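You operate a simulated robot arm through the tools that you are given. There is no shell and no other tool. Be economical: measure what you need, move in short steps, check, and stop when the job is done.

You run a simulated two-armed robot. Do the job below in one go: nothing can be reset, and whatever is moved stays where it is left.

JOB
On the top of the plank bench, fold the blue cloth in half and then in half again.

The check looks at the end state, three seconds after you hand in, the way a careful person would. Anything else that was tipped, shoved, dropped, spilled or broken makes it a failure. Flat cloth is picked up by pressing the open fingertips on it (5 to 10 N) and closing them slowly along it; thin cloth reads only 2 to 8 mm in the jaws.

ROBOT AND FRAMES
Two 7-joint arms with two-finger parallel grippers on one trunk, on a base that drives. Base frame: it is fixed to the floor where the robot stands at the start and does not move with it; the origin is under the middle of the robot, x ahead of it, y to its left, z up; the surface under the hand at the start is at about z = 0.8. Units: m, degrees, N and s.
The left shoulder is at the start at [0.07, 0.177, 1.131], the right one opposite. With the tool pointing down near the work surface each hand reaches from about 0.28 to 0.72 m from the robot's upright axis, wherever it stands, measured 20 degrees to its own side. Places, roughly: top of the plank bench [1, -0.1, 0.8]. Payload 3.43 kg a hand.
The TCP of each hand is the grasp point between the finger pads, 0.03 m short of the fingertips. In the tool frame z runs along the fingers and y along their closing line. The gripper opens to 0.094 m. The fingers are 0.028 m wide and 0.01 m thick; the gripper's body (0.05 by 0.096 m) begins 0.055 m behind the TCP.
Orientation is told as [roll, pitch, yaw] about the base's x, y, z axes, in that order, counted from this pose: with the fingers straight down and closing along the base's y, the tool's x points along the base's -x, its y along +y and its z along -z.

CONTROLS
- The arms move only by the tool step_arm. It takes "left_motion", "right_motion" or both (then of equal length, played together; a hand with none holds still); each is a list of rows, each a list of 7 numbers: the shift along the base's x, y, z in m, then the turn, a rotation vector about the base's x, y, z in degrees, then the finger opening in m, from 0 to 0.094. In form: [[tx, ty, tz, ax, ay, az, gripper], ...]. A call has 1 to 12 rows; each row is the pose to reach, as a shift and turn from the pose commanded when the call began. Each row takes 0.2 s and may step no farther than 0.05 m and 8.6 degrees from the row before; otherwise, or with a gripper value out of range, the whole call is refused. A pose out of reach is approached as far as the arm can. The call stops where the force on the tool passes 40 N (or 10 N more than at its start, if that is more) or the arm is blocked; 0.2 s more then pass. The fingers move at their own pace (about 0.153 m/s each) and stop on an object; they squeeze with about 28 N. The grip force told is the motor's: it shows also when the fingers shut on nothing. Time passes only in rows, and 0.2 s behind the last, so rows that repeat a pose let the fingers close. It gives the time, the measured TCP pose, the force on the tool (base axes), the opening and the grip force at its end, in the units of the frame above (readings bear some noise), with the torque about the TCP (base axes, N m) and any sound that the robot's microphone picked up, and new pictures: "views" is both (left out), scene, wrist or none (wrist: the cameras of the hands that moved).
- Cameras (640 x 400 px; columns grow to the right, rows downward): "scene" is now at [0.1243, -0.0033, 1.4244]; the picture's right is [-0.06, -1.00, 0.00], its down [-0.80, 0.04, -0.60] and it looks along [0.60, -0.03, -0.80] (base axes); focal length 259 px, centre (320, 200). "left" rides on the left gripper at [0.076, -0.014, -0.102] in its tool frame; the picture's right is [0.18, 0.98, 0.00], its down [-0.75, 0.14, -0.64] and it looks along [-0.63, 0.12, 0.77] (tool axes); focal length 243 px, centre (320, 200). "right" rides on the right gripper at [0.076, 0.014, -0.102] in its tool frame; the picture's right is [-0.18, 0.98, 0.00], its down [-0.75, -0.14, -0.64] and it looks along [-0.63, -0.12, 0.77] (tool axes); focal length 243 px, centre (320, 200). There is no depth. A picture from a camera that has moved, and an enlarged one, comes with that camera's place and axes in the base frame and with its lens.
- raise_lower(by): slides the trunk up (or, below 0, down) by that many m; the arms and the scene camera ride with it, the base frame stays. It gives what a move gives, with no picture.
- steer(legs): drives the robot by 1 to 6 legs, each [ahead, turn to the left] in m and degrees, along the robot's own axes; the way and the turn of a leg run together, so that a leg with both is an arc; at most 1.5 m and 180 degrees a leg. The arms and the cameras ride along, it lands a little off, and it stops where it bumps. It gives what a move gives, and a new picture of the scene camera.
- head_to(pan, tilt): turns the head with the scene camera to pan (to the left, within 86 degrees either way) and tilt (down, from -29 to 69), counted from straight ahead of the robot. It gives what a move gives, and a new picture of the scene camera.
- inspect(camera, box): a new picture of the part [left, top, right, bottom] of that camera's present view, enlarged. The clock stands still meanwhile.
- sign_off(): hands the job in; it is judged then, once.

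Work in short steps. Places have to be worked out from the pictures, the camera data and where the tool is seen: move nearer, look again, correct. Check each grasp and each placing, and mend what went wrong. You have 120 turns and 260 pictures in all, those below and enlarged ones among them. Open the grippers and draw the arms clear of the work before you hand the job in, unless the task says otherwise; then end with one line.

The tools are called after ">>>" by a JSON object that holds its "method" and its "body". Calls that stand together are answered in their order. step_arm: Moves the arms, as the interface text tells. Its arguments: {"type":"object","properties":{"left_motion":{"type":"array"},"right_motion":{"type":"array"},"views":{"type":"string","enum":["both","scene","wrist","none"]}},"required":[]} The other tools are called the same way: raise_lower (by) slides the trunk up or down; steer (legs) drives the base; head_to (pan, tilt) turns the head that bears the scene camera; inspect (camera, box) takes an enlarged picture of a part of a camera's view; sign_off () hands the job in.

At the start:

```text
clock: 0.0
left_position: [0.5602, 0.1128, 1.0093]
left_tcp_rot: [0.0, -0.1, -0.1]
left_wrist_force: [-0.3, 0.3, 0.0]
left_wrist_torque: [-0.02, -0.02, 0.02]
left_gripper_width: 0.0943
left_finger_force: 0.0
right_position: [0.4326, -0.2364, 1.0323]
right_tcp_rot: [-0.1, 0.0, 0.0]
right_wrist_force: [-0.4, -0.1, 0.5]
right_wrist_torque: [0.02, -0.01, 0.0]
right_gripper_width: 0.094
right_finger_force: 0.0
trunk travel left (down, up): [-0.711, 0.129]
robot x, y, heading: [-0.0031, -0.0032, -0.1]
head pan, tilt: [-3.2, 53.3]
```

scene: 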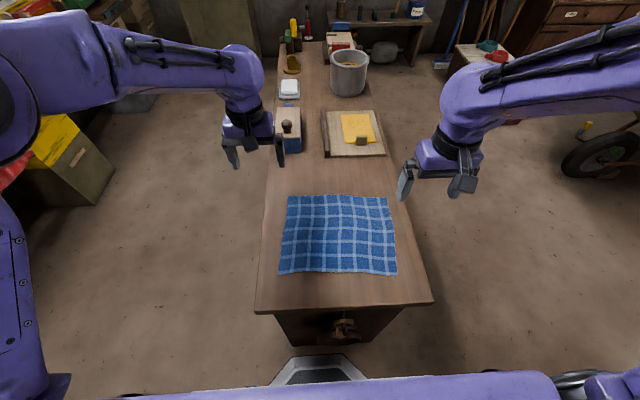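
right: 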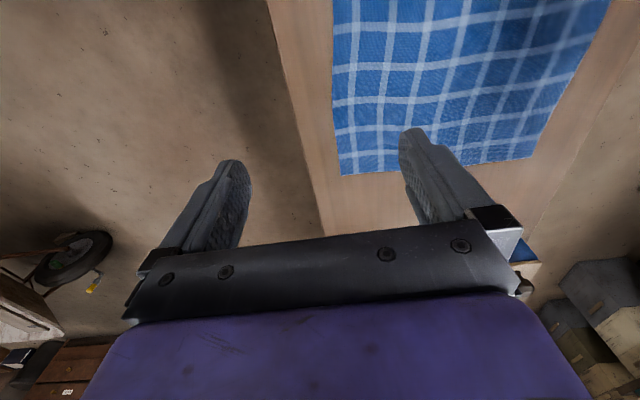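
left: 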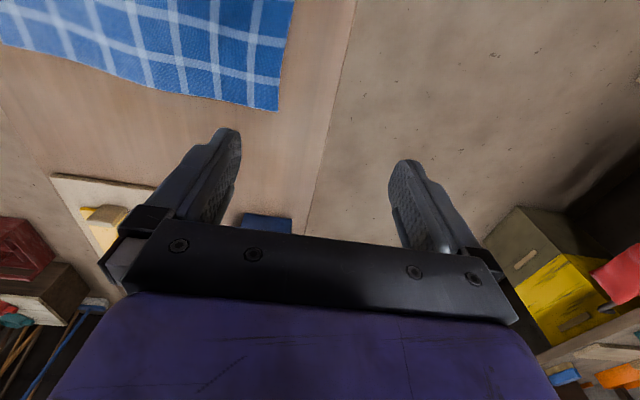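

The cloth lies at about x 0.35–0.61, y −0.24–0.09, on z≈0.8. I'll enlarge the view to measure its corners precisely.

>>> {"method": "inspect", "body": {"camera": "scene", "box": [240, 170, 440, 295]}}

```text
3.20 times, centred on (340, 232) of scene
camera zoom: at [0.1243, -0.0033, 1.4244], right [-0.06, -1.0, 0.0], down [-0.8, 0.04, -0.6], along [0.6, -0.03, -0.8], focal length 829 px, centre (256, 96)
```

zoom: 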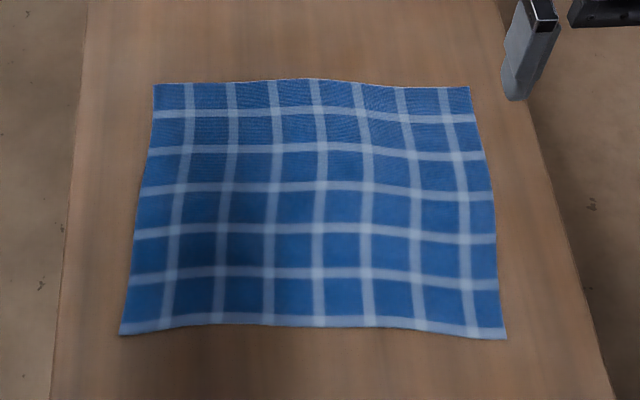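

Cloth corners come to about TL(0.609,0.066), TR(0.587,-0.232), BR(0.345,-0.209), BL(0.365,0.088), so it is turned about -4.6°. I'll fold near edge over far edge, so first I bring both hands over the near corners.

>>> {"method": "step_arm", "body": {"left_motion": [[-0.032, -0.008, -0.02, 0, 0, -0.8, 0.04], [-0.064, -0.017, -0.04, 0, 0, -1.6, 0.04], [-0.096, -0.025, -0.06, 0, 0, -2.4, 0.04], [-0.128, -0.033, -0.085, 0, 0, -3.2, 0.04], [-0.16, -0.042, -0.107, 0, 0, -4, 0.04], [-0.191, -0.05, -0.129, 0, 0, -4.6, 0.04], [-0.191, -0.05, -0.129, 0, 0, -4.6, 0.04]], "right_motion": [[-0.013, 0.009, -0.025, 0, 0, -0.8, 0.04], [-0.026, 0.017, -0.05, 0, 0, -1.6, 0.04], [-0.04, 0.026, -0.075, 0, 0, -2.4, 0.04], [-0.054, 0.035, -0.1, 0, 0, -3.2, 0.04], [-0.067, 0.044, -0.125, 0, 0, -4, 0.04], [-0.08, 0.052, -0.152, 0, 0, -4.6, 0.04], [-0.08, 0.052, -0.152, 0, 0, -4.6, 0.04]]}}

```text
clock: 1.6
left_position: [0.3684, 0.062, 0.8817]
left_tcp_rot: [0.0, 0.1, -4.5]
left_wrist_force: [0.5, -0.1, 0.1]
left_wrist_torque: [-0.02, 0.02, -0.02]
left_gripper_width: 0.0398
left_finger_force: 0.0
right_position: [0.3521, -0.1856, 0.8784]
right_tcp_rot: [0.0, 0.1, -4.6]
right_wrist_force: [0.3, 0.7, 0.2]
right_wrist_torque: [0.03, 0.01, 0.0]
right_gripper_width: 0.0399
right_finger_force: 0.0
trunk travel left (down, up): [-0.711, 0.129]
robot x, y, heading: [0.0023, -0.0014, 0.3]
head pan, tilt: [-3.2, 53.3]
camera scene: at [0.1243, -0.0031, 1.4244], right [-0.06, -1.0, 0.0], down [-0.8, 0.04, -0.6], along [0.6, -0.03, -0.8], focal length 259 px, centre (320, 200)
camera right: at [0.2759, -0.165, 0.9825], right [0.26, 0.96, 0.0], down [0.74, -0.2, 0.64], along [0.62, -0.17, -0.77], focal length 243 px, centre (320, 200)
camera left: at [0.2909, 0.0536, 0.9847], right [-0.1, 0.99, 0.0], down [0.76, 0.08, 0.64], along [0.64, 0.07, -0.77], focal length 243 px, centre (320, 200)
```

scene: 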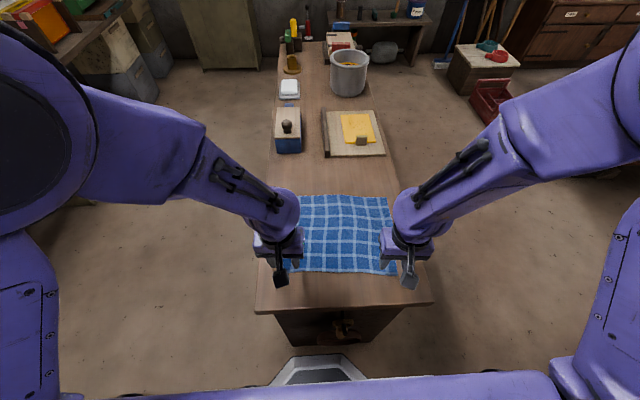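
right: 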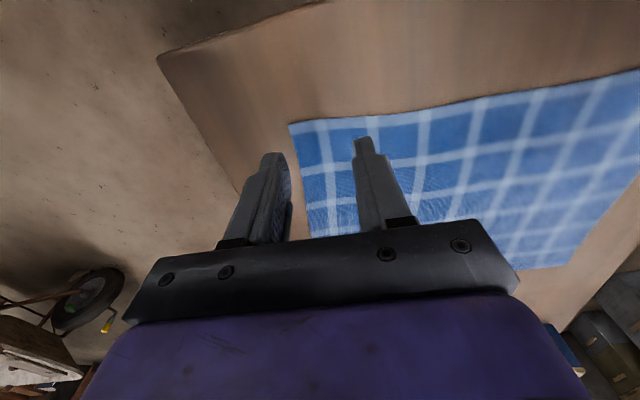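
left: 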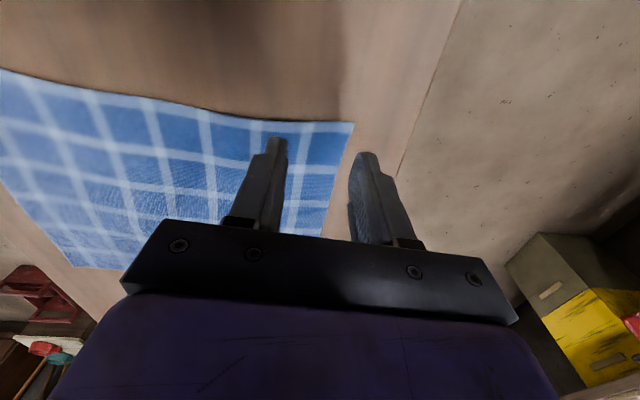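

The wrist pictures confirm the corners (0.344,-0.208) and (0.364,0.088), and the fingers sit as planned. I lower both until just above the cloth.

>>> {"method": "step_arm", "body": {"left_motion": [[0, 0, -0.02, 0, 0, 0, 0.04], [0, 0, -0.04, 0, 0, 0, 0.04], [0, 0, -0.048, 0, 0, 0, 0.04], [0, 0, -0.05, 0, 0, 0, 0.04]], "right_motion": [[0, 0, -0.02, 0, 0, 0, 0.04], [0, 0, -0.04, 0, 0, 0, 0.04], [0, 0, -0.046, 0, 0, 0, 0.04], [0, 0, -0.048, 0, 0, 0, 0.04]], "views": "none"}}

```text
clock: 2.6
left_position: [0.3745, 0.0581, 0.8394]
left_tcp_rot: [-2.2, -0.6, -3.2]
left_wrist_force: [0.3, -1.0, -0.5]
left_wrist_torque: [-0.01, 0.0, 0.02]
left_gripper_width: 0.0402
left_finger_force: 0.1
right_position: [0.3515, -0.185, 0.8318]
right_tcp_rot: [0.0, 0.1, -4.6]
right_wrist_force: [-0.8, 0.0, 2.4]
right_wrist_torque: [-0.02, -0.03, 0.03]
right_gripper_width: 0.0399
right_finger_force: 0.0
trunk travel left (down, up): [-0.711, 0.129]
robot x, y, heading: [-0.0007, -0.0, -0.0]
head pan, tilt: [-3.2, 53.3]
```

The left arm hit a joint limit near its close range (tilted, 7 mm off). I lift both hands clear and will back the base by 7 cm.

>>> {"method": "step_arm", "body": {"left_motion": [[0, 0, 0.03, 0, 0, 0, 0.04], [0, 0, 0.06, 0, 0, 0, 0.04], [0, 0, 0.06, 0, 0, 0, 0.04]], "right_motion": [[0, 0, 0.03, 0, 0, 0, 0.04], [0, 0, 0.06, 0, 0, 0, 0.04], [0, 0, 0.06, 0, 0, 0, 0.04]], "views": "none"}}

>>> {"method": "steer", "body": {"legs": [[-0.07, 0]]}}

```text
clock: 3.4
left_position: [0.3714, 0.0614, 0.8912]
left_tcp_rot: [0.1, 0.1, -4.6]
left_wrist_force: [0.2, -0.8, -0.1]
left_wrist_torque: [0.02, 0.01, 0.01]
left_gripper_width: 0.0398
left_finger_force: 0.1
right_position: [0.355, -0.1854, 0.8917]
right_tcp_rot: [0.1, 0.1, -4.6]
right_wrist_force: [0.6, -1.4, -0.6]
right_wrist_torque: [0.01, 0.01, 0.0]
right_gripper_width: 0.0401
right_finger_force: 0.0
trunk travel left (down, up): [-0.711, 0.129]
robot x, y, heading: [0.0012, -0.0028, -0.0]
head pan, tilt: [-3.2, 53.3]
```

```text
clock: 4.4
left_position: [0.3017, 0.0612, 0.8916]
left_tcp_rot: [0.1, 0.0, -4.6]
left_wrist_force: [0.1, -0.4, -0.8]
left_wrist_torque: [-0.03, 0.0, -0.01]
left_gripper_width: 0.0396
left_finger_force: 0.1
right_position: [0.2846, -0.1849, 0.8919]
right_tcp_rot: [-0.1, 0.1, -4.8]
right_wrist_force: [-0.3, 1.1, 0.0]
right_wrist_torque: [0.02, 0.01, 0.0]
right_gripper_width: 0.0402
right_finger_force: 0.0
trunk travel left (down, up): [-0.711, 0.129]
robot x, y, heading: [-0.0688, 0.0027, -0.2]
head pan, tilt: [-3.2, 53.3]
camera scene: at [0.0566, -0.0033, 1.4243], right [-0.06, -1.0, 0.0], down [-0.8, 0.05, -0.6], along [0.6, -0.03, -0.8], focal length 259 px, centre (320, 200)
```

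scene: 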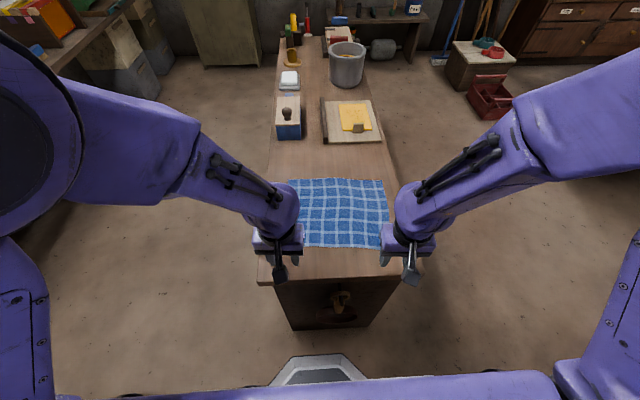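

The robot is now 7 cm back, so I move both hands forward over the corners and down to just above contact.

>>> {"method": "step_arm", "body": {"left_motion": [[0.034, 0.001, 0, 0, 0, 0, 0.04], [0.067, 0.002, -0.005, 0, 0, 0, 0.04], [0.067, 0.002, -0.03, 0, 0, 0, 0.04], [0.067, 0.002, -0.052, 0, 0, 0, 0.04], [0.067, 0.002, -0.056, 0, 0, 0, 0.04], [0.067, 0.002, -0.056, 0, 0, 0, 0.04]], "right_motion": [[0.034, 0.001, 0, 0, 0, 0, 0.04], [0.068, 0.001, -0.005, 0, 0, 0, 0.04], [0.068, 0.001, -0.03, 0, 0, 0, 0.04], [0.068, 0.001, -0.052, 0, 0, 0, 0.04], [0.068, 0.001, -0.056, 0, 0, 0, 0.04], [0.068, 0.001, -0.056, 0, 0, 0, 0.04]], "views": "wrist"}}

```text
clock: 5.8
left_position: [0.3686, 0.0623, 0.8352]
left_tcp_rot: [0.0, 0.0, -4.6]
left_wrist_force: [0.2, -0.3, -0.2]
left_wrist_torque: [-0.03, 0.01, -0.02]
left_gripper_width: 0.04
left_finger_force: 0.1
right_position: [0.3525, -0.1853, 0.8339]
right_tcp_rot: [0.1, 0.0, -4.8]
right_wrist_force: [-0.6, -0.5, 0.4]
right_wrist_torque: [0.05, -0.01, 0.0]
right_gripper_width: 0.0401
right_finger_force: 0.1
trunk travel left (down, up): [-0.711, 0.129]
robot x, y, heading: [-0.0673, 0.0017, 0.3]
head pan, tilt: [-3.2, 53.3]
camera right: at [0.2769, -0.1643, 0.9378], right [0.26, 0.96, 0.0], down [0.74, -0.2, 0.64], along [0.62, -0.17, -0.77], focal length 243 px, centre (320, 200)
camera left: at [0.2909, 0.055, 0.9395], right [-0.1, 0.99, 0.0], down [0.76, 0.08, 0.64], along [0.64, 0.07, -0.77], focal length 243 px, centre (320, 200)
```

right: 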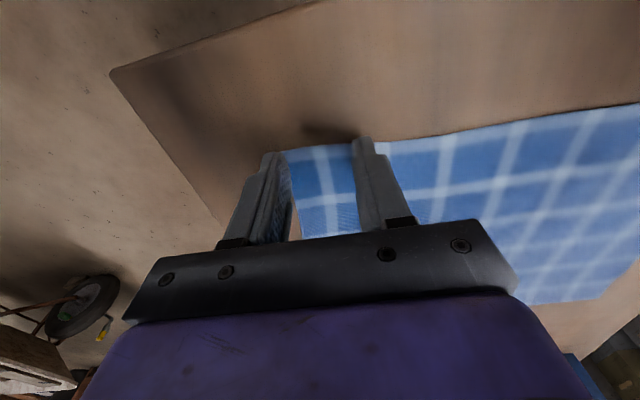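
left: 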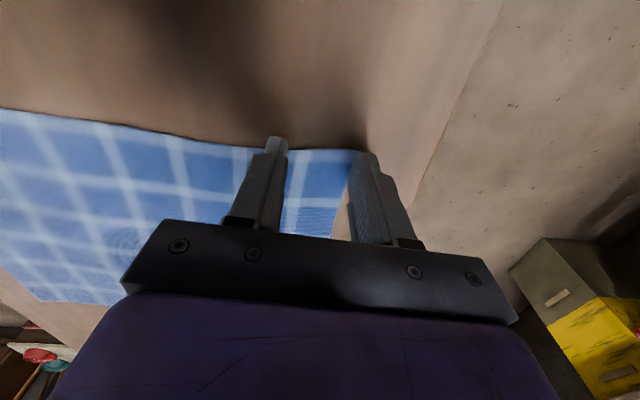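

Both arms track well now and the fingers straddle the near corners. I press down slowly in 1 mm steps.

>>> {"method": "step_arm", "body": {"left_motion": [[0, 0, -0.002, 0, 0, 0, 0.04], [0, 0, -0.004, 0, 0, 0, 0.04], [0, 0, -0.006, 0, 0, 0, 0.04], [0, 0, -0.007, 0, 0, 0, 0.04]], "right_motion": [[0, 0, -0.002, 0, 0, 0, 0.04], [0, 0, -0.003, 0, 0, 0, 0.04], [0, 0, -0.004, 0, 0, 0, 0.04], [0, 0, -0.005, 0, 0, 0, 0.04]], "views": "none"}}

```text
clock: 6.8
left_position: [0.3686, 0.0645, 0.8311]
left_tcp_rot: [-0.1, -0.3, -4.6]
left_wrist_force: [0.5, 3.4, 26.9]
left_wrist_torque: [0.12, -0.13, -0.02]
left_gripper_width: 0.0402
left_finger_force: 0.2
right_position: [0.3515, -0.1844, 0.8327]
right_tcp_rot: [0.0, -0.2, -4.7]
right_wrist_force: [0.5, -0.6, -1.0]
right_wrist_torque: [0.0, 0.05, 0.0]
right_gripper_width: 0.0401
right_finger_force: 0.1
trunk travel left (down, up): [-0.711, 0.129]
robot x, y, heading: [-0.0677, 0.0021, -0.2]
head pan, tilt: [-3.2, 53.3]
```

Left presses too hard (27 N), right not yet touching; I ease left up 2 mm and lower right 2 mm.

>>> {"method": "step_arm", "body": {"left_motion": [[0, 0, 0.001, 0, 0, 0, 0.04], [0, 0, 0.002, 0, 0, 0, 0.04]], "right_motion": [[0, 0, -0.001, 0, 0, 0, 0.04], [0, 0, -0.002, 0, 0, 0, 0.04]], "views": "none"}}

```text
clock: 7.4
left_position: [0.3676, 0.0657, 0.831]
left_tcp_rot: [0.0, 0.0, -4.7]
left_wrist_force: [2.7, -0.8, 11.5]
left_wrist_torque: [-0.04, -0.16, 0.02]
left_gripper_width: 0.0398
left_finger_force: 0.1
right_position: [0.3509, -0.1845, 0.8309]
right_tcp_rot: [-0.1, -0.2, -4.7]
right_wrist_force: [-3.3, -1.4, 17.7]
right_wrist_torque: [0.09, 0.0, 0.04]
right_gripper_width: 0.0402
right_finger_force: 0.1
trunk travel left (down, up): [-0.711, 0.129]
robot x, y, heading: [-0.0672, -0.0018, 0.1]
head pan, tilt: [-3.2, 53.3]
```

Forces are 11 and 18 N; I ease slightly (to about 8 N) and close the fingers slowly.

>>> {"method": "step_arm", "body": {"left_motion": [[0, 0, 0.0004, 0, 0, 0, 0.04], [0, 0, 0.0004, 0, 0, 0, 0.036], [0, 0, 0.0004, 0, 0, 0, 0.032], [0, 0, 0.0004, 0, 0, 0, 0.028], [0, 0, 0.0004, 0, 0, 0, 0.024], [0, 0, 0.0004, 0, 0, 0, 0.02], [0, 0, 0.0004, 0, 0, 0, 0.016], [0, 0, 0.0004, 0, 0, 0, 0.012], [0, 0, 0.0004, 0, 0, 0, 0.008], [0, 0, 0.0004, 0, 0, 0, 0.004], [0, 0, 0.0004, 0, 0, 0, 0.0], [0, 0, 0.0004, 0, 0, 0, 0.0]], "right_motion": [[0, 0, 0.001, 0, 0, 0, 0.04], [0, 0, 0.001, 0, 0, 0, 0.036], [0, 0, 0.001, 0, 0, 0, 0.032], [0, 0, 0.001, 0, 0, 0, 0.028], [0, 0, 0.001, 0, 0, 0, 0.024], [0, 0, 0.001, 0, 0, 0, 0.02], [0, 0, 0.001, 0, 0, 0, 0.016], [0, 0, 0.001, 0, 0, 0, 0.012], [0, 0, 0.001, 0, 0, 0, 0.008], [0, 0, 0.001, 0, 0, 0, 0.004], [0, 0, 0.001, 0, 0, 0, 0.0], [0, 0, 0.001, 0, 0, 0, 0.0]], "views": "wrist"}}

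```text
clock: 10.0
left_position: [0.3669, 0.0637, 0.8322]
left_tcp_rot: [-0.1, -0.1, -4.7]
left_wrist_force: [-0.7, -6.7, 3.9]
left_wrist_torque: [-0.17, 0.01, -0.06]
left_gripper_width: 0.002
left_finger_force: 28.1
right_position: [0.3512, -0.1839, 0.8311]
right_tcp_rot: [0.0, -0.1, -4.6]
right_wrist_force: [0.9, 5.1, 13.6]
right_wrist_torque: [0.16, -0.07, 0.08]
right_gripper_width: 0.0018
right_finger_force: 27.9
trunk travel left (down, up): [-0.711, 0.129]
robot x, y, heading: [-0.0696, -0.0035, -0.0]
head pan, tilt: [-3.2, 53.3]
camera right: at [0.2759, -0.1632, 0.9338], right [0.26, 0.96, 0.0], down [0.74, -0.2, 0.64], along [0.62, -0.17, -0.77], focal length 243 px, centre (320, 200)
camera left: at [0.2902, 0.0556, 0.9348], right [-0.1, 0.99, 0.0], down [0.76, 0.08, 0.64], along [0.64, 0.07, -0.77], focal length 243 px, centre (320, 200)
```

right: 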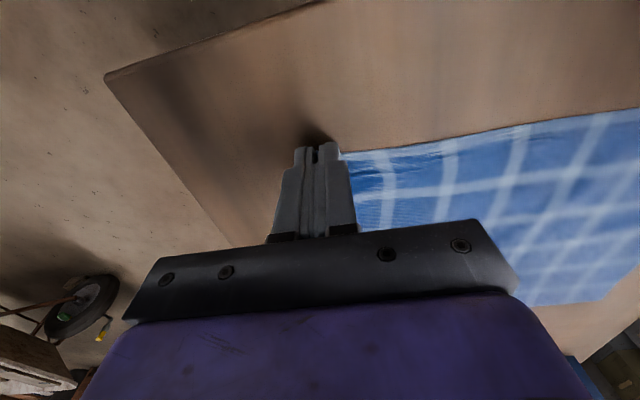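
left: 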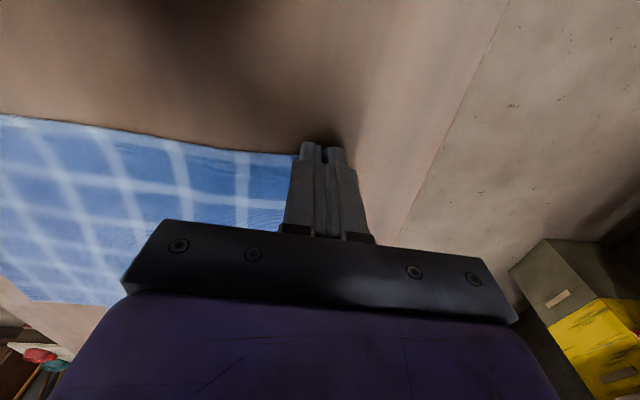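

Both read about 2 mm, which suggests cloth is caught. I lift 3 cm along the fold arc and look.

>>> {"method": "step_arm", "body": {"left_motion": [[0.002, 0, 0.01, 0, 0, 0, 0], [0.004, 0, 0.02, 0, 0, 0, 0], [0.008, -0.001, 0.03, 0, 0, 0, 0], [0.008, -0.001, 0.03, 0, 0, 0, 0]], "right_motion": [[0.002, 0, 0.01, 0, 0, 0, 0], [0.004, 0, 0.02, 0, 0, 0, 0], [0.008, -0.001, 0.03, 0, 0, 0, 0], [0.008, -0.001, 0.03, 0, 0, 0, 0]]}}

```text
clock: 11.0
left_position: [0.3773, 0.0621, 0.8608]
left_tcp_rot: [0.1, 0.0, -4.7]
left_wrist_force: [0.3, -4.0, 0.0]
left_wrist_torque: [-0.08, 0.0, -0.03]
left_gripper_width: 0.0024
left_finger_force: 28.1
right_position: [0.3598, -0.1847, 0.8607]
right_tcp_rot: [0.0, 0.1, -4.7]
right_wrist_force: [0.4, 4.4, -0.3]
right_wrist_torque: [0.14, 0.0, 0.03]
right_gripper_width: 0.0019
right_finger_force: 28.6
trunk travel left (down, up): [-0.711, 0.129]
robot x, y, heading: [-0.0695, 0.0002, 0.1]
head pan, tilt: [-3.2, 53.3]
camera scene: at [0.0559, -0.0033, 1.4244], right [-0.06, -1.0, 0.0], down [-0.8, 0.05, -0.6], along [0.6, -0.03, -0.8], focal length 259 px, centre (320, 200)
camera right: at [0.2849, -0.1643, 0.9631], right [0.26, 0.96, 0.0], down [0.74, -0.2, 0.64], along [0.62, -0.17, -0.77], focal length 243 px, centre (320, 200)
camera left: at [0.2993, 0.0542, 0.964], right [-0.1, 0.99, 0.0], down [0.76, 0.08, 0.64], along [0.64, 0.07, -0.77], focal length 243 px, centre (320, 200)
```

scene: 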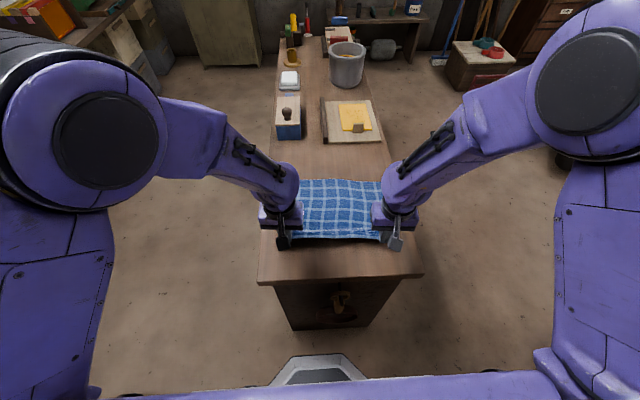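
right: 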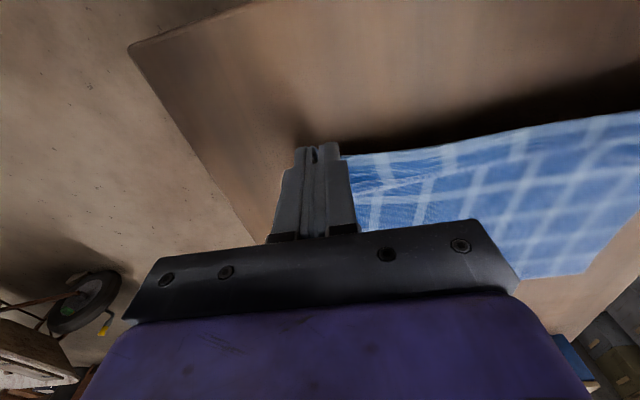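
left: 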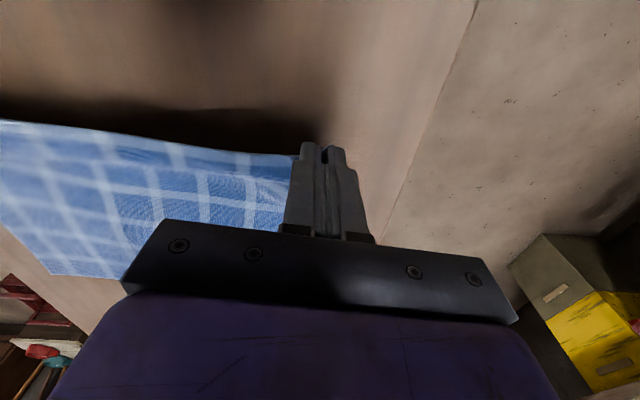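

Both corners are held with the edge taut between the hands (~4 N), so I move them 4 mm closer each while carrying the edge over the fold line.

>>> {"method": "step_arm", "body": {"left_motion": [[0.01, -0.002, 0.022, 0, 0, 0, 0], [0.026, -0.005, 0.041, 0, 0, 0, 0], [0.046, -0.008, 0.055, 0, 0, 0, 0], [0.068, -0.01, 0.064, 0, 0, 0, 0], [0.09, -0.012, 0.069, 0, 0, 0, 0], [0.108, -0.014, 0.07, 0, 0, 0, 0], [0.128, -0.016, 0.069, 0, 0, 0, 0], [0.148, -0.017, 0.064, 0, 0, 0, 0], [0.168, -0.019, 0.055, 0, 0, 0, 0], [0.182, -0.021, 0.047, 0, 0, 0, 0], [0.182, -0.021, 0.047, 0, 0, 0, 0]], "right_motion": [[0.01, 0.0, 0.022, 0, 0, 0, 0], [0.026, 0.001, 0.041, 0, 0, 0, 0], [0.046, 0.0, 0.055, 0, 0, 0, 0], [0.068, -0.002, 0.064, 0, 0, 0, 0], [0.09, -0.004, 0.069, 0, 0, 0, 0], [0.108, -0.006, 0.07, 0, 0, 0, 0], [0.128, -0.008, 0.069, 0, 0, 0, 0], [0.148, -0.009, 0.064, 0, 0, 0, 0], [0.168, -0.011, 0.055, 0, 0, 0, 0], [0.182, -0.013, 0.047, 0, 0, 0, 0], [0.182, -0.013, 0.047, 0, 0, 0, 0]]}}

```text
clock: 13.4
left_position: [0.5581, 0.0412, 0.9084]
left_tcp_rot: [0.0, 0.0, -4.7]
left_wrist_force: [0.2, 1.0, 0.7]
left_wrist_torque: [0.0, -0.02, 0.01]
left_gripper_width: 0.0022
left_finger_force: 27.7
right_position: [0.5423, -0.1988, 0.9073]
right_tcp_rot: [0.0, 0.1, -4.7]
right_wrist_force: [0.1, 1.2, -0.1]
right_wrist_torque: [0.01, -0.01, 0.0]
right_gripper_width: 0.0019
right_finger_force: 28.1
trunk travel left (down, up): [-0.711, 0.129]
robot x, y, heading: [-0.0666, -0.0049, 0.2]
head pan, tilt: [-3.2, 53.3]
camera scene: at [0.0549, -0.0032, 1.4245], right [-0.06, -1.0, 0.0], down [-0.8, 0.05, -0.6], along [0.6, -0.03, -0.8], focal length 259 px, centre (320, 200)
camera right: at [0.4661, -0.1774, 1.0098], right [0.26, 0.96, 0.0], down [0.74, -0.2, 0.64], along [0.62, -0.17, -0.77], focal length 243 px, centre (320, 200)
camera left: at [0.4804, 0.033, 1.0114], right [-0.1, 0.99, 0.0], down [0.76, 0.08, 0.64], along [0.64, 0.07, -0.77], focal length 243 px, centre (320, 200)
```

scene: 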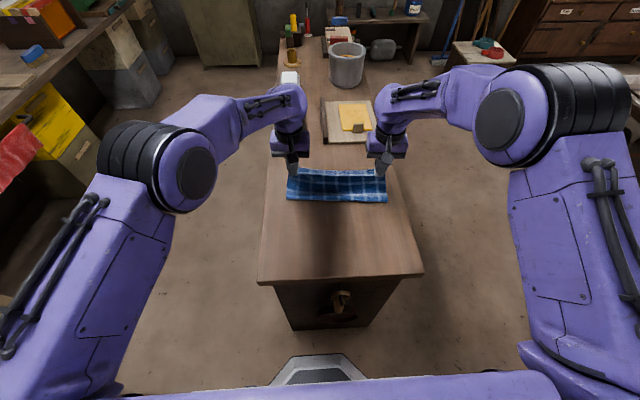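
right: 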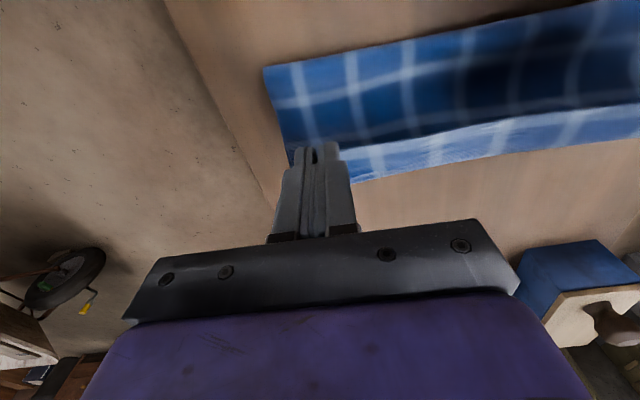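
left: 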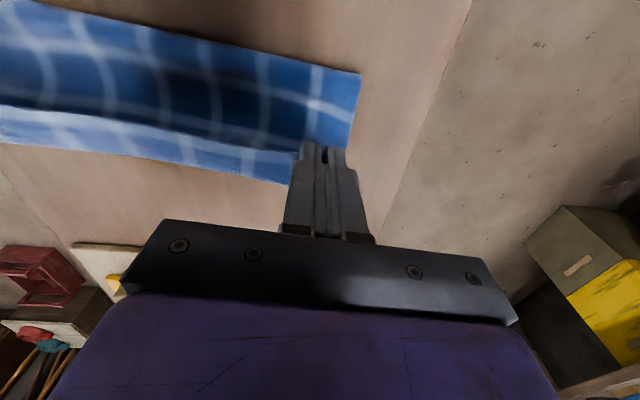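

The fold is forming well, but the lower layer seems to have slid about 3 cm away. I enlarge to measure the far edge.

>>> {"method": "inspect", "body": {"camera": "scene", "box": [260, 140, 420, 240]}}

>>> {"method": "inspect", "body": {"camera": "left", "box": [0, 0, 400, 250]}}

>>> {"method": "inspect", "body": {"camera": "right", "box": [240, 0, 640, 250]}}

```text
4.00 times, centred on (340, 190) of scene
camera zoom: at [0.0549, -0.0032, 1.4245], right [-0.06, -1.0, 0.0], down [-0.8, 0.05, -0.6], along [0.6, -0.03, -0.8], focal length 1037 px, centre (240, 240)
```

zoom: 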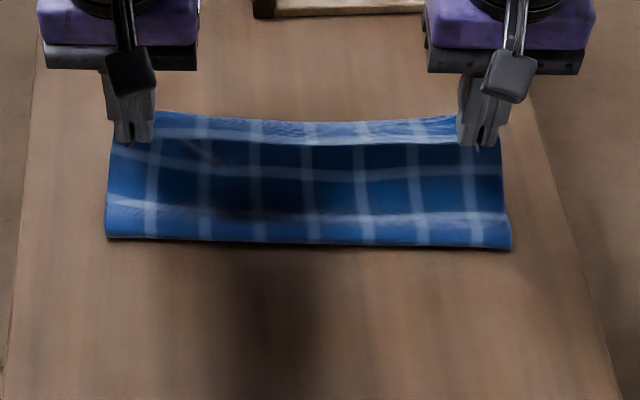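

```text
1.60 times, centred on (200, 125) of left
camera zoom: at [0.4804, 0.033, 1.0114], right [-0.1, 0.99, 0.0], down [0.76, 0.08, 0.64], along [0.64, 0.07, -0.77], focal length 388 px, centre (512, 320)
```

zoom: 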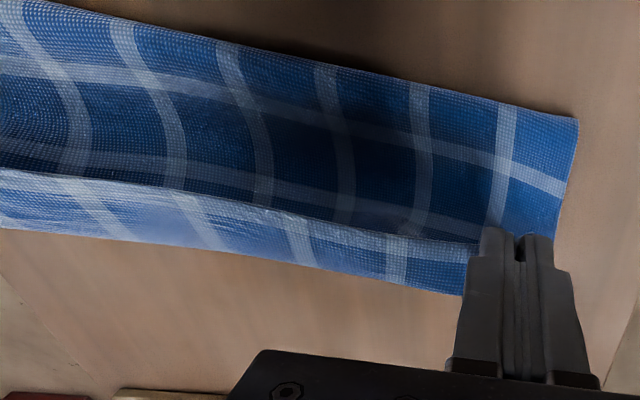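

```text
1.60 times, centred on (440, 125) of right
camera zoom: at [0.4661, -0.1774, 1.0098], right [0.26, 0.96, 0.0], down [0.74, -0.2, 0.64], along [0.62, -0.17, -0.77], focal length 388 px, centre (128, 320)
```

zoom: 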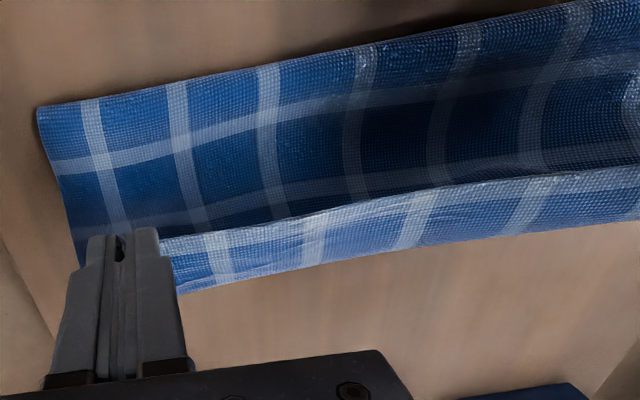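

The whole cloth slid ~4 cm: far edge is now ~x 0.65 (left) / 0.632 (right), near the reach limit. I draw the hands back 3 cm and drive the base 5 cm ahead, a net +2 cm for the hands.

>>> {"method": "step_arm", "body": {"left_motion": [[-0.015, 0.001, 0.0, 0, 0, 0, 0], [-0.03, 0.002, 0.0, 0, 0, 0, 0]], "right_motion": [[-0.015, 0.001, 0.0, 0, 0, 0, 0], [-0.03, 0.002, 0.0, 0, 0, 0, 0]], "views": "none"}}

>>> {"method": "steer", "body": {"legs": [[0.05, 0]]}}

>>> {"method": "inspect", "body": {"camera": "scene", "box": [260, 150, 420, 250]}}

```text
clock: 14.0
left_position: [0.529, 0.0431, 0.9097]
left_tcp_rot: [0.0, -0.1, -4.6]
left_wrist_force: [0.5, 0.5, -0.1]
left_wrist_torque: [0.02, 0.0, 0.01]
left_gripper_width: 0.0024
left_finger_force: 28.1
right_position: [0.5125, -0.1966, 0.9077]
right_tcp_rot: [0.1, -0.1, -4.7]
right_wrist_force: [0.4, 0.4, -0.7]
right_wrist_torque: [-0.01, -0.01, 0.02]
right_gripper_width: 0.0021
right_finger_force: 28.2
trunk travel left (down, up): [-0.711, 0.129]
robot x, y, heading: [-0.0669, -0.0015, -0.1]
head pan, tilt: [-3.2, 53.3]
```

```text
clock: 14.9
left_position: [0.5715, 0.043, 0.913]
left_tcp_rot: [0.1, -0.5, -4.7]
left_wrist_force: [-0.4, 0.2, 0.0]
left_wrist_torque: [0.01, -0.05, -0.02]
left_gripper_width: 0.0022
left_finger_force: 28.3
right_position: [0.5573, -0.1969, 0.9127]
right_tcp_rot: [-0.1, -0.6, -4.6]
right_wrist_force: [-0.5, 0.4, 0.1]
right_wrist_torque: [0.0, -0.09, 0.02]
right_gripper_width: 0.002
right_finger_force: 27.6
trunk travel left (down, up): [-0.711, 0.129]
robot x, y, heading: [-0.0153, -0.002, 0.1]
head pan, tilt: [-3.2, 53.3]
camera scene: at [0.0949, -0.0033, 1.4255], right [-0.06, -1.0, 0.0], down [-0.8, 0.05, -0.6], along [0.6, -0.03, -0.8], focal length 259 px, centre (320, 200)
```

scene: 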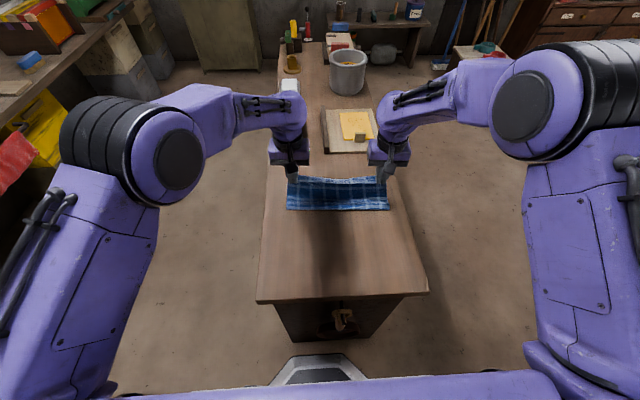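

```text
4.00 times, centred on (340, 200) of scene
camera zoom: at [0.0949, -0.0033, 1.4255], right [-0.06, -1.0, 0.0], down [-0.8, 0.05, -0.6], along [0.6, -0.03, -0.8], focal length 1037 px, centre (240, 200)
```

zoom: 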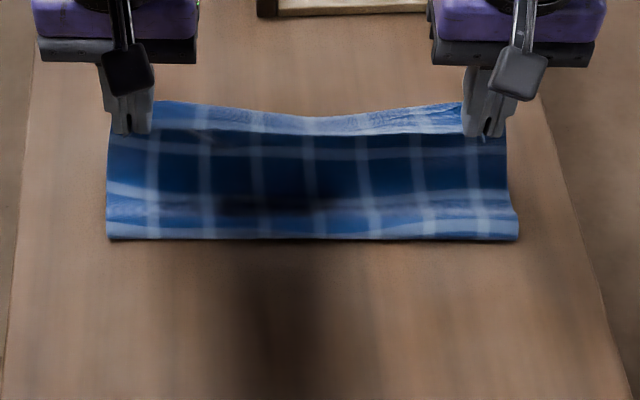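

The base moved 5 cm and the cloth is intact. I take a small settling move for fresh wrist views to fix the far edge.

>>> {"method": "step_arm", "body": {"left_motion": [[0.01, 0, -0.01, 0, 0, 0, 0], [0.01, 0, -0.01, 0, 0, 0, 0]], "right_motion": [[0.01, 0, -0.01, 0, 0, 0, 0], [0.01, 0, -0.01, 0, 0, 0, 0]]}}

>>> {"method": "inspect", "body": {"camera": "scene", "box": [260, 150, 420, 250]}}

```text
clock: 15.5
left_position: [0.5863, 0.0418, 0.8994]
left_tcp_rot: [0.0, -0.2, -4.6]
left_wrist_force: [-0.2, 0.2, 0.7]
left_wrist_torque: [0.0, 0.0, 0.02]
left_gripper_width: 0.0022
left_finger_force: 28.0
right_position: [0.5704, -0.1953, 0.8994]
right_tcp_rot: [0.0, -0.2, -4.6]
right_wrist_force: [0.1, -0.3, 0.3]
right_wrist_torque: [0.02, -0.01, 0.02]
right_gripper_width: 0.002
right_finger_force: 27.9
trunk travel left (down, up): [-0.711, 0.129]
robot x, y, heading: [-0.018, -0.001, 0.0]
head pan, tilt: [-3.2, 53.3]
camera scene: at [0.1027, -0.0033, 1.4248], right [-0.06, -1.0, 0.0], down [-0.8, 0.05, -0.6], along [0.6, -0.03, -0.8], focal length 259 px, centre (320, 200)
camera right: at [0.4948, -0.1753, 1.0019], right [0.26, 0.96, 0.0], down [0.74, -0.2, 0.64], along [0.62, -0.17, -0.76], focal length 243 px, centre (320, 200)
camera left: at [0.5087, 0.0343, 1.0033], right [-0.1, 0.99, 0.0], down [0.76, 0.08, 0.64], along [0.64, 0.07, -0.76], focal length 243 px, centre (320, 200)
```

scene: 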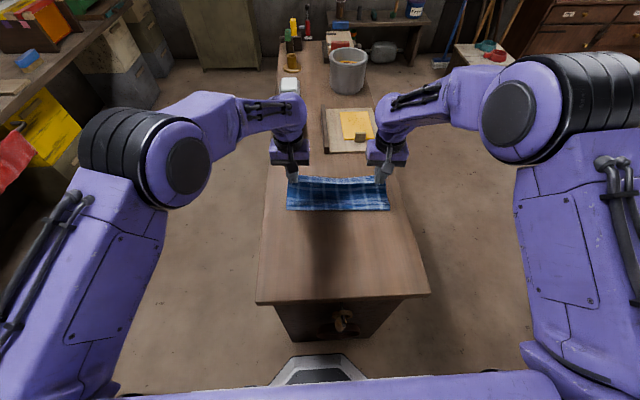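
right: 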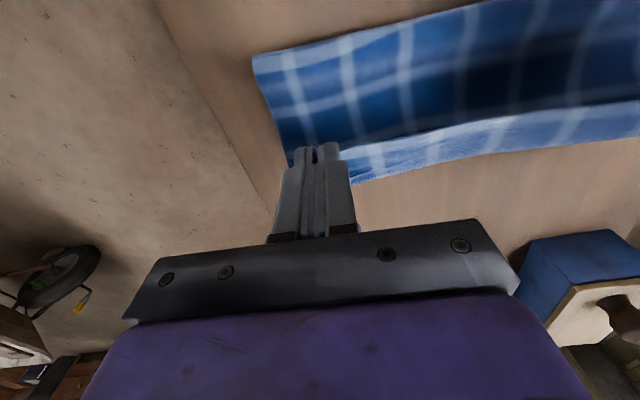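
left: 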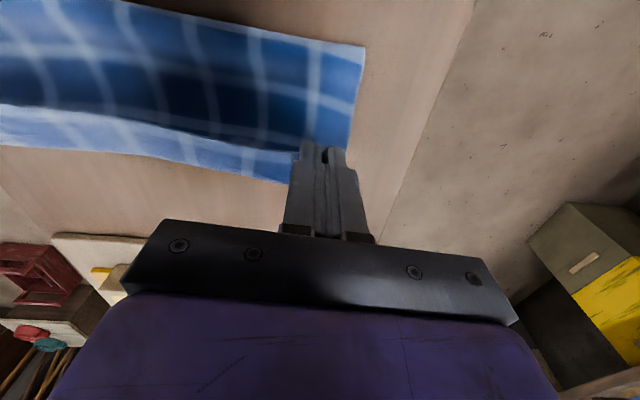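

```text
4.00 times, centred on (340, 200) of scene
camera zoom: at [0.1027, -0.0033, 1.4248], right [-0.06, -1.0, 0.0], down [-0.8, 0.05, -0.6], along [0.6, -0.03, -0.8], focal length 1037 px, centre (240, 200)
```

zoom: 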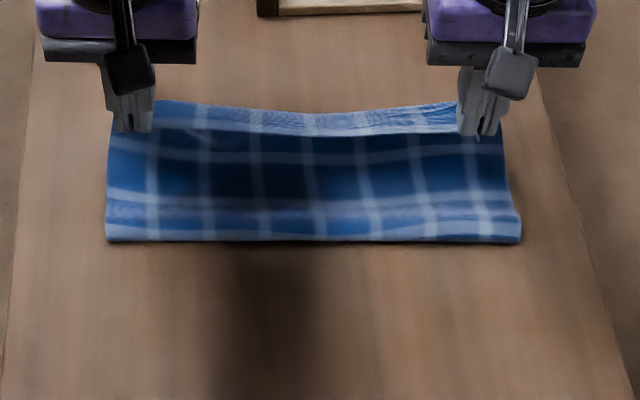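

The bright strip moves with the fingers: the pinched edge is held with the edge still facing me, so it would curl. A pinch with fingers closing across the edge (yaw 90°) is better; I back the base, unfold along the reverse arc, and regrasp.

>>> {"method": "steer", "body": {"legs": [[-0.055, 0]]}}

>>> {"method": "step_arm", "body": {"left_motion": [[-0.02, 0.003, 0.01, 0, 0, 0, 0], [-0.045, 0.006, 0.014, 0, 0, 0, 0], [-0.07, 0.01, 0.01, 0, 0, 0, 0], [-0.092, 0.013, 0.002, 0, 0, 0, 0], [-0.112, 0.016, -0.01, 0, 0, 0, 0], [-0.13, 0.018, -0.022, 0, 0, 0, 0], [-0.146, 0.02, -0.036, 0, 0, 0, 0], [-0.16, 0.022, -0.05, 0, 0, 0, 0], [-0.17, 0.024, -0.062, 0, 0, 0, 0], [-0.17, 0.024, -0.062, 0, 0, 0, 0]], "right_motion": [[-0.02, 0.0, 0.01, 0, 0, 0, 0], [-0.045, 0.002, 0.014, 0, 0, 0, 0], [-0.07, 0.004, 0.01, 0, 0, 0, 0], [-0.092, 0.006, 0.002, 0, 0, 0, 0], [-0.112, 0.007, -0.01, 0, 0, 0, 0], [-0.13, 0.008, -0.022, 0, 0, 0, 0], [-0.146, 0.009, -0.036, 0, 0, 0, 0], [-0.16, 0.01, -0.05, 0, 0, 0, 0], [-0.17, 0.011, -0.062, 0, 0, 0, 0], [-0.17, 0.011, -0.062, 0, 0, 0, 0]]}}

```text
clock: 16.5
left_position: [0.5375, 0.0426, 0.8963]
left_tcp_rot: [0.0, 0.2, -4.7]
left_wrist_force: [0.3, 0.3, 0.6]
left_wrist_torque: [0.02, 0.04, -0.01]
left_gripper_width: 0.0024
left_finger_force: 27.5
right_position: [0.5222, -0.1967, 0.8952]
right_tcp_rot: [0.1, 0.1, -4.6]
right_wrist_force: [0.4, 0.2, -0.8]
right_wrist_torque: [0.01, 0.01, -0.04]
right_gripper_width: 0.0022
right_finger_force: 28.2
trunk travel left (down, up): [-0.711, 0.129]
robot x, y, heading: [-0.0707, -0.0007, -0.3]
head pan, tilt: [-3.2, 53.3]
camera scene: at [0.0573, -0.0037, 1.4238], right [-0.06, -1.0, 0.0], down [-0.8, 0.05, -0.59], along [0.59, -0.03, -0.8], focal length 259 px, centre (320, 200)
```

scene: 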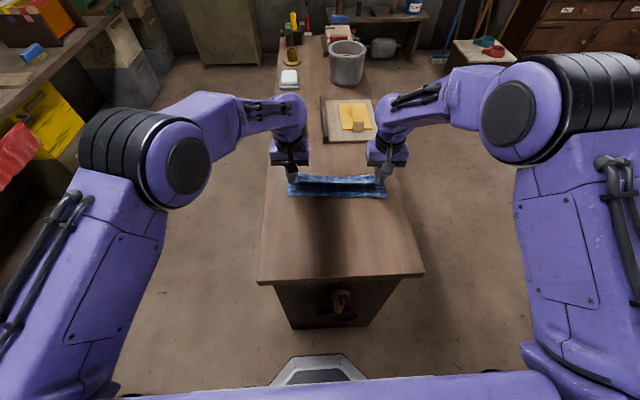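

```text
clock: 18.7
left_position: [0.3646, 0.0674, 0.8368]
left_tcp_rot: [0.0, 0.0, -4.6]
left_wrist_force: [-0.9, -8.3, -0.6]
left_wrist_torque: [-0.28, 0.03, -0.04]
left_gripper_width: 0.0022
left_finger_force: 28.5
right_position: [0.3484, -0.1844, 0.8362]
right_tcp_rot: [-0.1, -0.1, -4.7]
right_wrist_force: [0.1, 8.5, 0.4]
right_wrist_torque: [0.26, -0.04, 0.13]
right_gripper_width: 0.0022
right_finger_force: 28.5
trunk travel left (down, up): [-0.711, 0.129]
robot x, y, heading: [-0.072, 0.0004, -0.1]
head pan, tilt: [-3.2, 53.3]
camera scene: at [0.0522, -0.0034, 1.4244], right [-0.06, -1.0, 0.0], down [-0.8, 0.05, -0.6], along [0.6, -0.03, -0.8], focal length 259 px, centre (320, 200)
camera right: at [0.2732, -0.1645, 0.9388], right [0.26, 0.97, 0.0], down [0.74, -0.2, 0.64], along [0.62, -0.17, -0.77], focal length 243 px, centre (320, 200)
camera left: at [0.2879, 0.0585, 0.9399], right [-0.1, 0.99, 0.0], down [0.76, 0.08, 0.64], along [0.64, 0.07, -0.77], focal length 243 px, centre (320, 200)
```

scene: 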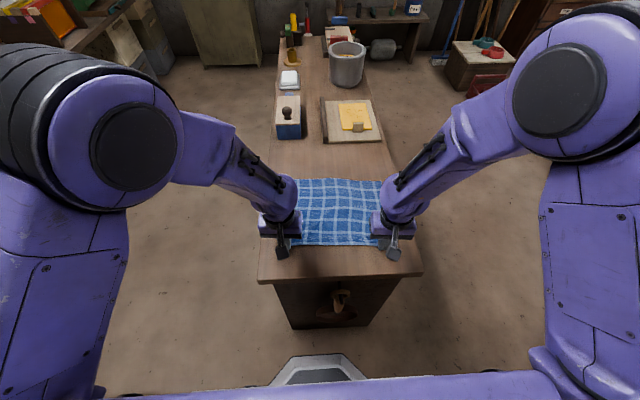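
right: 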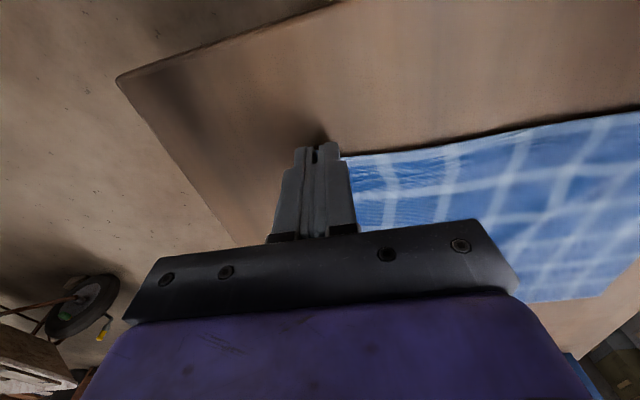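
left: 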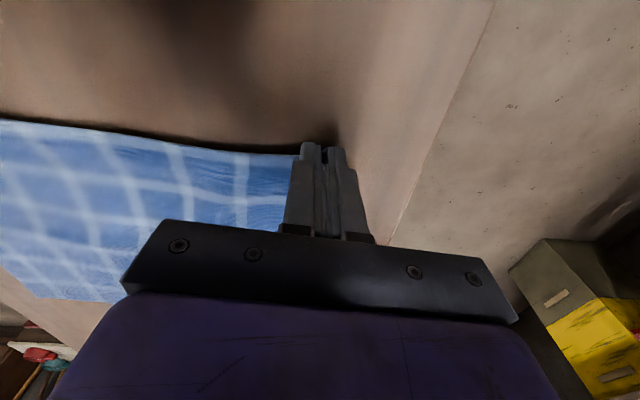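

The cloth is back flat. I lower a few mm, open and lift clear, turning the tools toward yaw 90°.

>>> {"method": "step_arm", "body": {"left_motion": [[0, -0.001, -0.003, 0, 0, 0, 0], [0, -0.001, -0.003, 0, 0, 0, 0.04], [0, -0.001, -0.003, 0, 0, 0, 0.04], [0, -0.001, 0.02, 0, 0, 0, 0.04], [-0.0, -0.001, 0.05, 0, 0, 0, 0.04], [0.0, -0.001, 0.07, 0, 0, 0, 0.04]], "right_motion": [[0, 0.001, -0.003, 0, 0, 0, 0], [0, 0.001, -0.003, 0, 0, 0, 0.04], [0, 0.001, -0.003, 0, 0, 0, 0.04], [0, 0.001, 0.02, 0, 0, 0, 0.04], [0, 0.001, 0.05, 0, 0, 0, 0.04], [0, 0.001, 0.07, 0, 0, 0, 0.04]]}}

```text
clock: 20.1
left_position: [0.3647, 0.0656, 0.907]
left_tcp_rot: [0.2, 0.0, -4.6]
left_wrist_force: [-0.1, -0.1, 0.4]
left_wrist_torque: [-0.03, -0.02, 0.0]
left_gripper_width: 0.0401
left_finger_force: 0.0
right_position: [0.3476, -0.1834, 0.9059]
right_tcp_rot: [0.1, 0.0, -4.7]
right_wrist_force: [0.0, 1.1, 0.5]
right_wrist_torque: [0.01, -0.02, 0.02]
right_gripper_width: 0.0398
right_finger_force: 0.2
trunk travel left (down, up): [-0.711, 0.129]
robot x, y, heading: [-0.0723, 0.0007, 0.1]
head pan, tilt: [-3.2, 53.3]
camera scene: at [0.0517, -0.0029, 1.4244], right [-0.06, -1.0, 0.0], down [-0.8, 0.05, -0.6], along [0.6, -0.03, -0.8], focal length 259 px, centre (320, 200)
camera right: at [0.272, -0.1626, 1.0081], right [0.26, 0.97, 0.0], down [0.74, -0.2, 0.64], along [0.62, -0.17, -0.77], focal length 243 px, centre (320, 200)
camera left: at [0.2872, 0.0582, 1.0105], right [-0.1, 0.99, 0.0], down [0.76, 0.08, 0.64], along [0.64, 0.07, -0.77], focal length 243 px, centre (320, 200)
```

scene: 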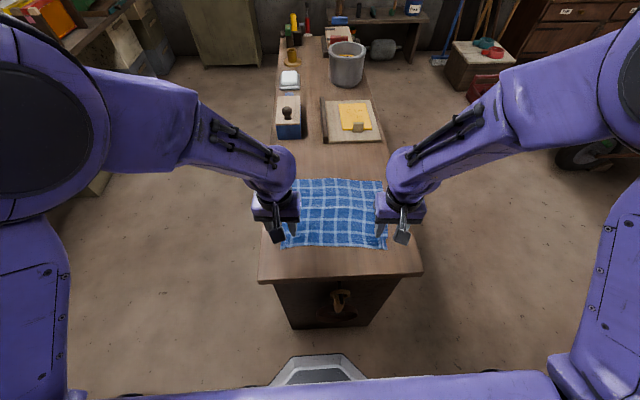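
right: 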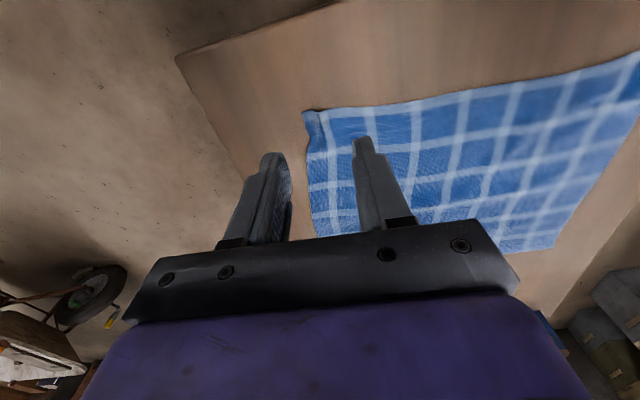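
left: 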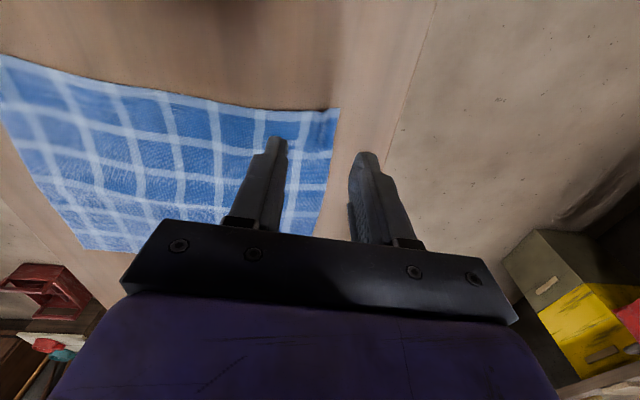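

Cloth relaxed: near corners ≈(0.342,-0.196) and (0.359,0.082). I now turn left by −90° and right by +90° in place so the fingers close across the edge.

>>> {"method": "step_arm", "body": {"left_motion": [[0, 0, 0.005, 0, 0, -8.2, 0.04], [0, 0, 0.01, 0, 0, -16.4, 0.04], [0, 0, 0.01, 0, 0, -24.6, 0.04], [0, 0, 0.01, 0, 0, -32.8, 0.04], [0, 0, 0.01, 0, 0, -41, 0.04], [0, 0, 0.01, 0, 0, -49.2, 0.04], [0, 0, 0.01, 0, 0, -57.4, 0.04], [0, 0, 0.01, 0, 0, -65.6, 0.04], [0, 0, 0.01, 0, 0, -73.8, 0.04], [0, 0, 0.01, 0, 0, -82, 0.04], [0, 0, 0.01, 0, 0, -90, 0.04], [0, 0, 0.01, 0, 0, -90, 0.04]], "right_motion": [[0, 0, 0.005, 0, 0, 8.2, 0.04], [0, 0, 0.01, 0, 0, 16.4, 0.04], [0, 0, 0.01, 0, 0, 24.6, 0.04], [0, 0, 0.01, 0, 0, 32.8, 0.04], [0, 0, 0.01, 0, 0, 41, 0.04], [0, 0, 0.01, 0, 0, 49.2, 0.04], [0, 0, 0.01, 0, 0, 57.4, 0.04], [0, 0, 0.01, 0, 0, 65.6, 0.04], [0, 0, 0.01, 0, 0, 73.8, 0.04], [0, 0, 0.01, 0, 0, 82, 0.04], [0, 0, 0.01, 0, 0, 90, 0.04], [0, 0, 0.01, 0, 0, 90, 0.04]]}}

```text
clock: 22.7
left_position: [0.3639, 0.0655, 0.916]
left_tcp_rot: [0.0, 0.0, -94.8]
left_wrist_force: [0.8, -0.4, 0.4]
left_wrist_torque: [0.01, 0.01, -0.01]
left_gripper_width: 0.04
left_finger_force: 0.1
right_position: [0.3488, -0.1847, 0.9161]
right_tcp_rot: [-0.1, -0.2, 85.5]
right_wrist_force: [0.9, -1.0, 0.3]
right_wrist_torque: [-0.02, -0.01, -0.02]
right_gripper_width: 0.0402
right_finger_force: 0.0
trunk travel left (down, up): [-0.711, 0.129]
robot x, y, heading: [-0.0742, 0.0014, -0.3]
head pan, tilt: [-3.2, 53.3]
camera scene: at [0.0521, -0.0033, 1.4244], right [-0.06, -1.0, 0.0], down [-0.8, 0.05, -0.6], along [0.6, -0.03, -0.8], focal length 259 px, centre (320, 200)
camera right: at [0.3283, -0.2587, 1.0184], right [-0.97, 0.26, 0.0], down [0.2, 0.74, 0.64], along [0.17, 0.62, -0.77], focal length 243 px, centre (320, 200)
camera left: at [0.3562, 0.1428, 1.0199], right [0.99, 0.1, 0.0], down [0.08, -0.76, 0.64], along [0.07, -0.64, -0.77], focal length 243 px, centre (320, 200)
```

scene: 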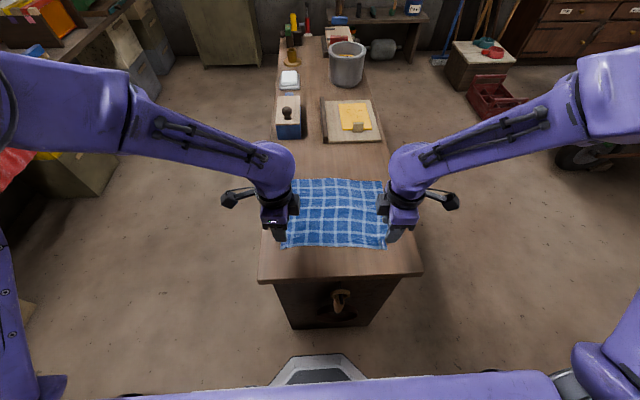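
right: 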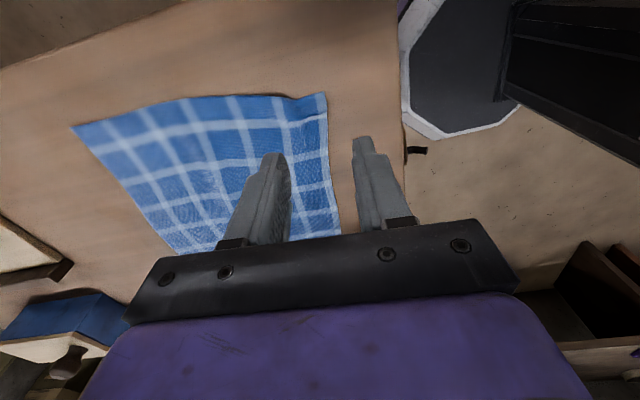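
left: 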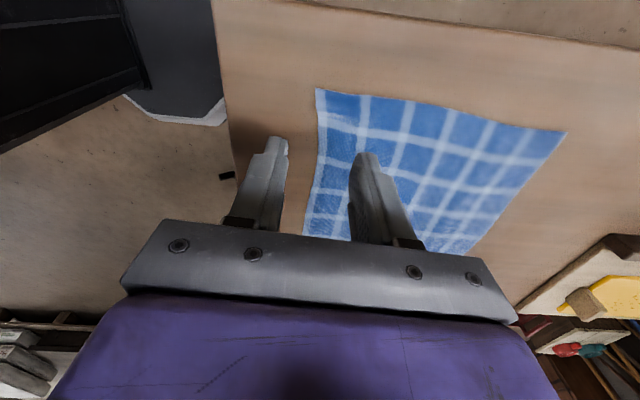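

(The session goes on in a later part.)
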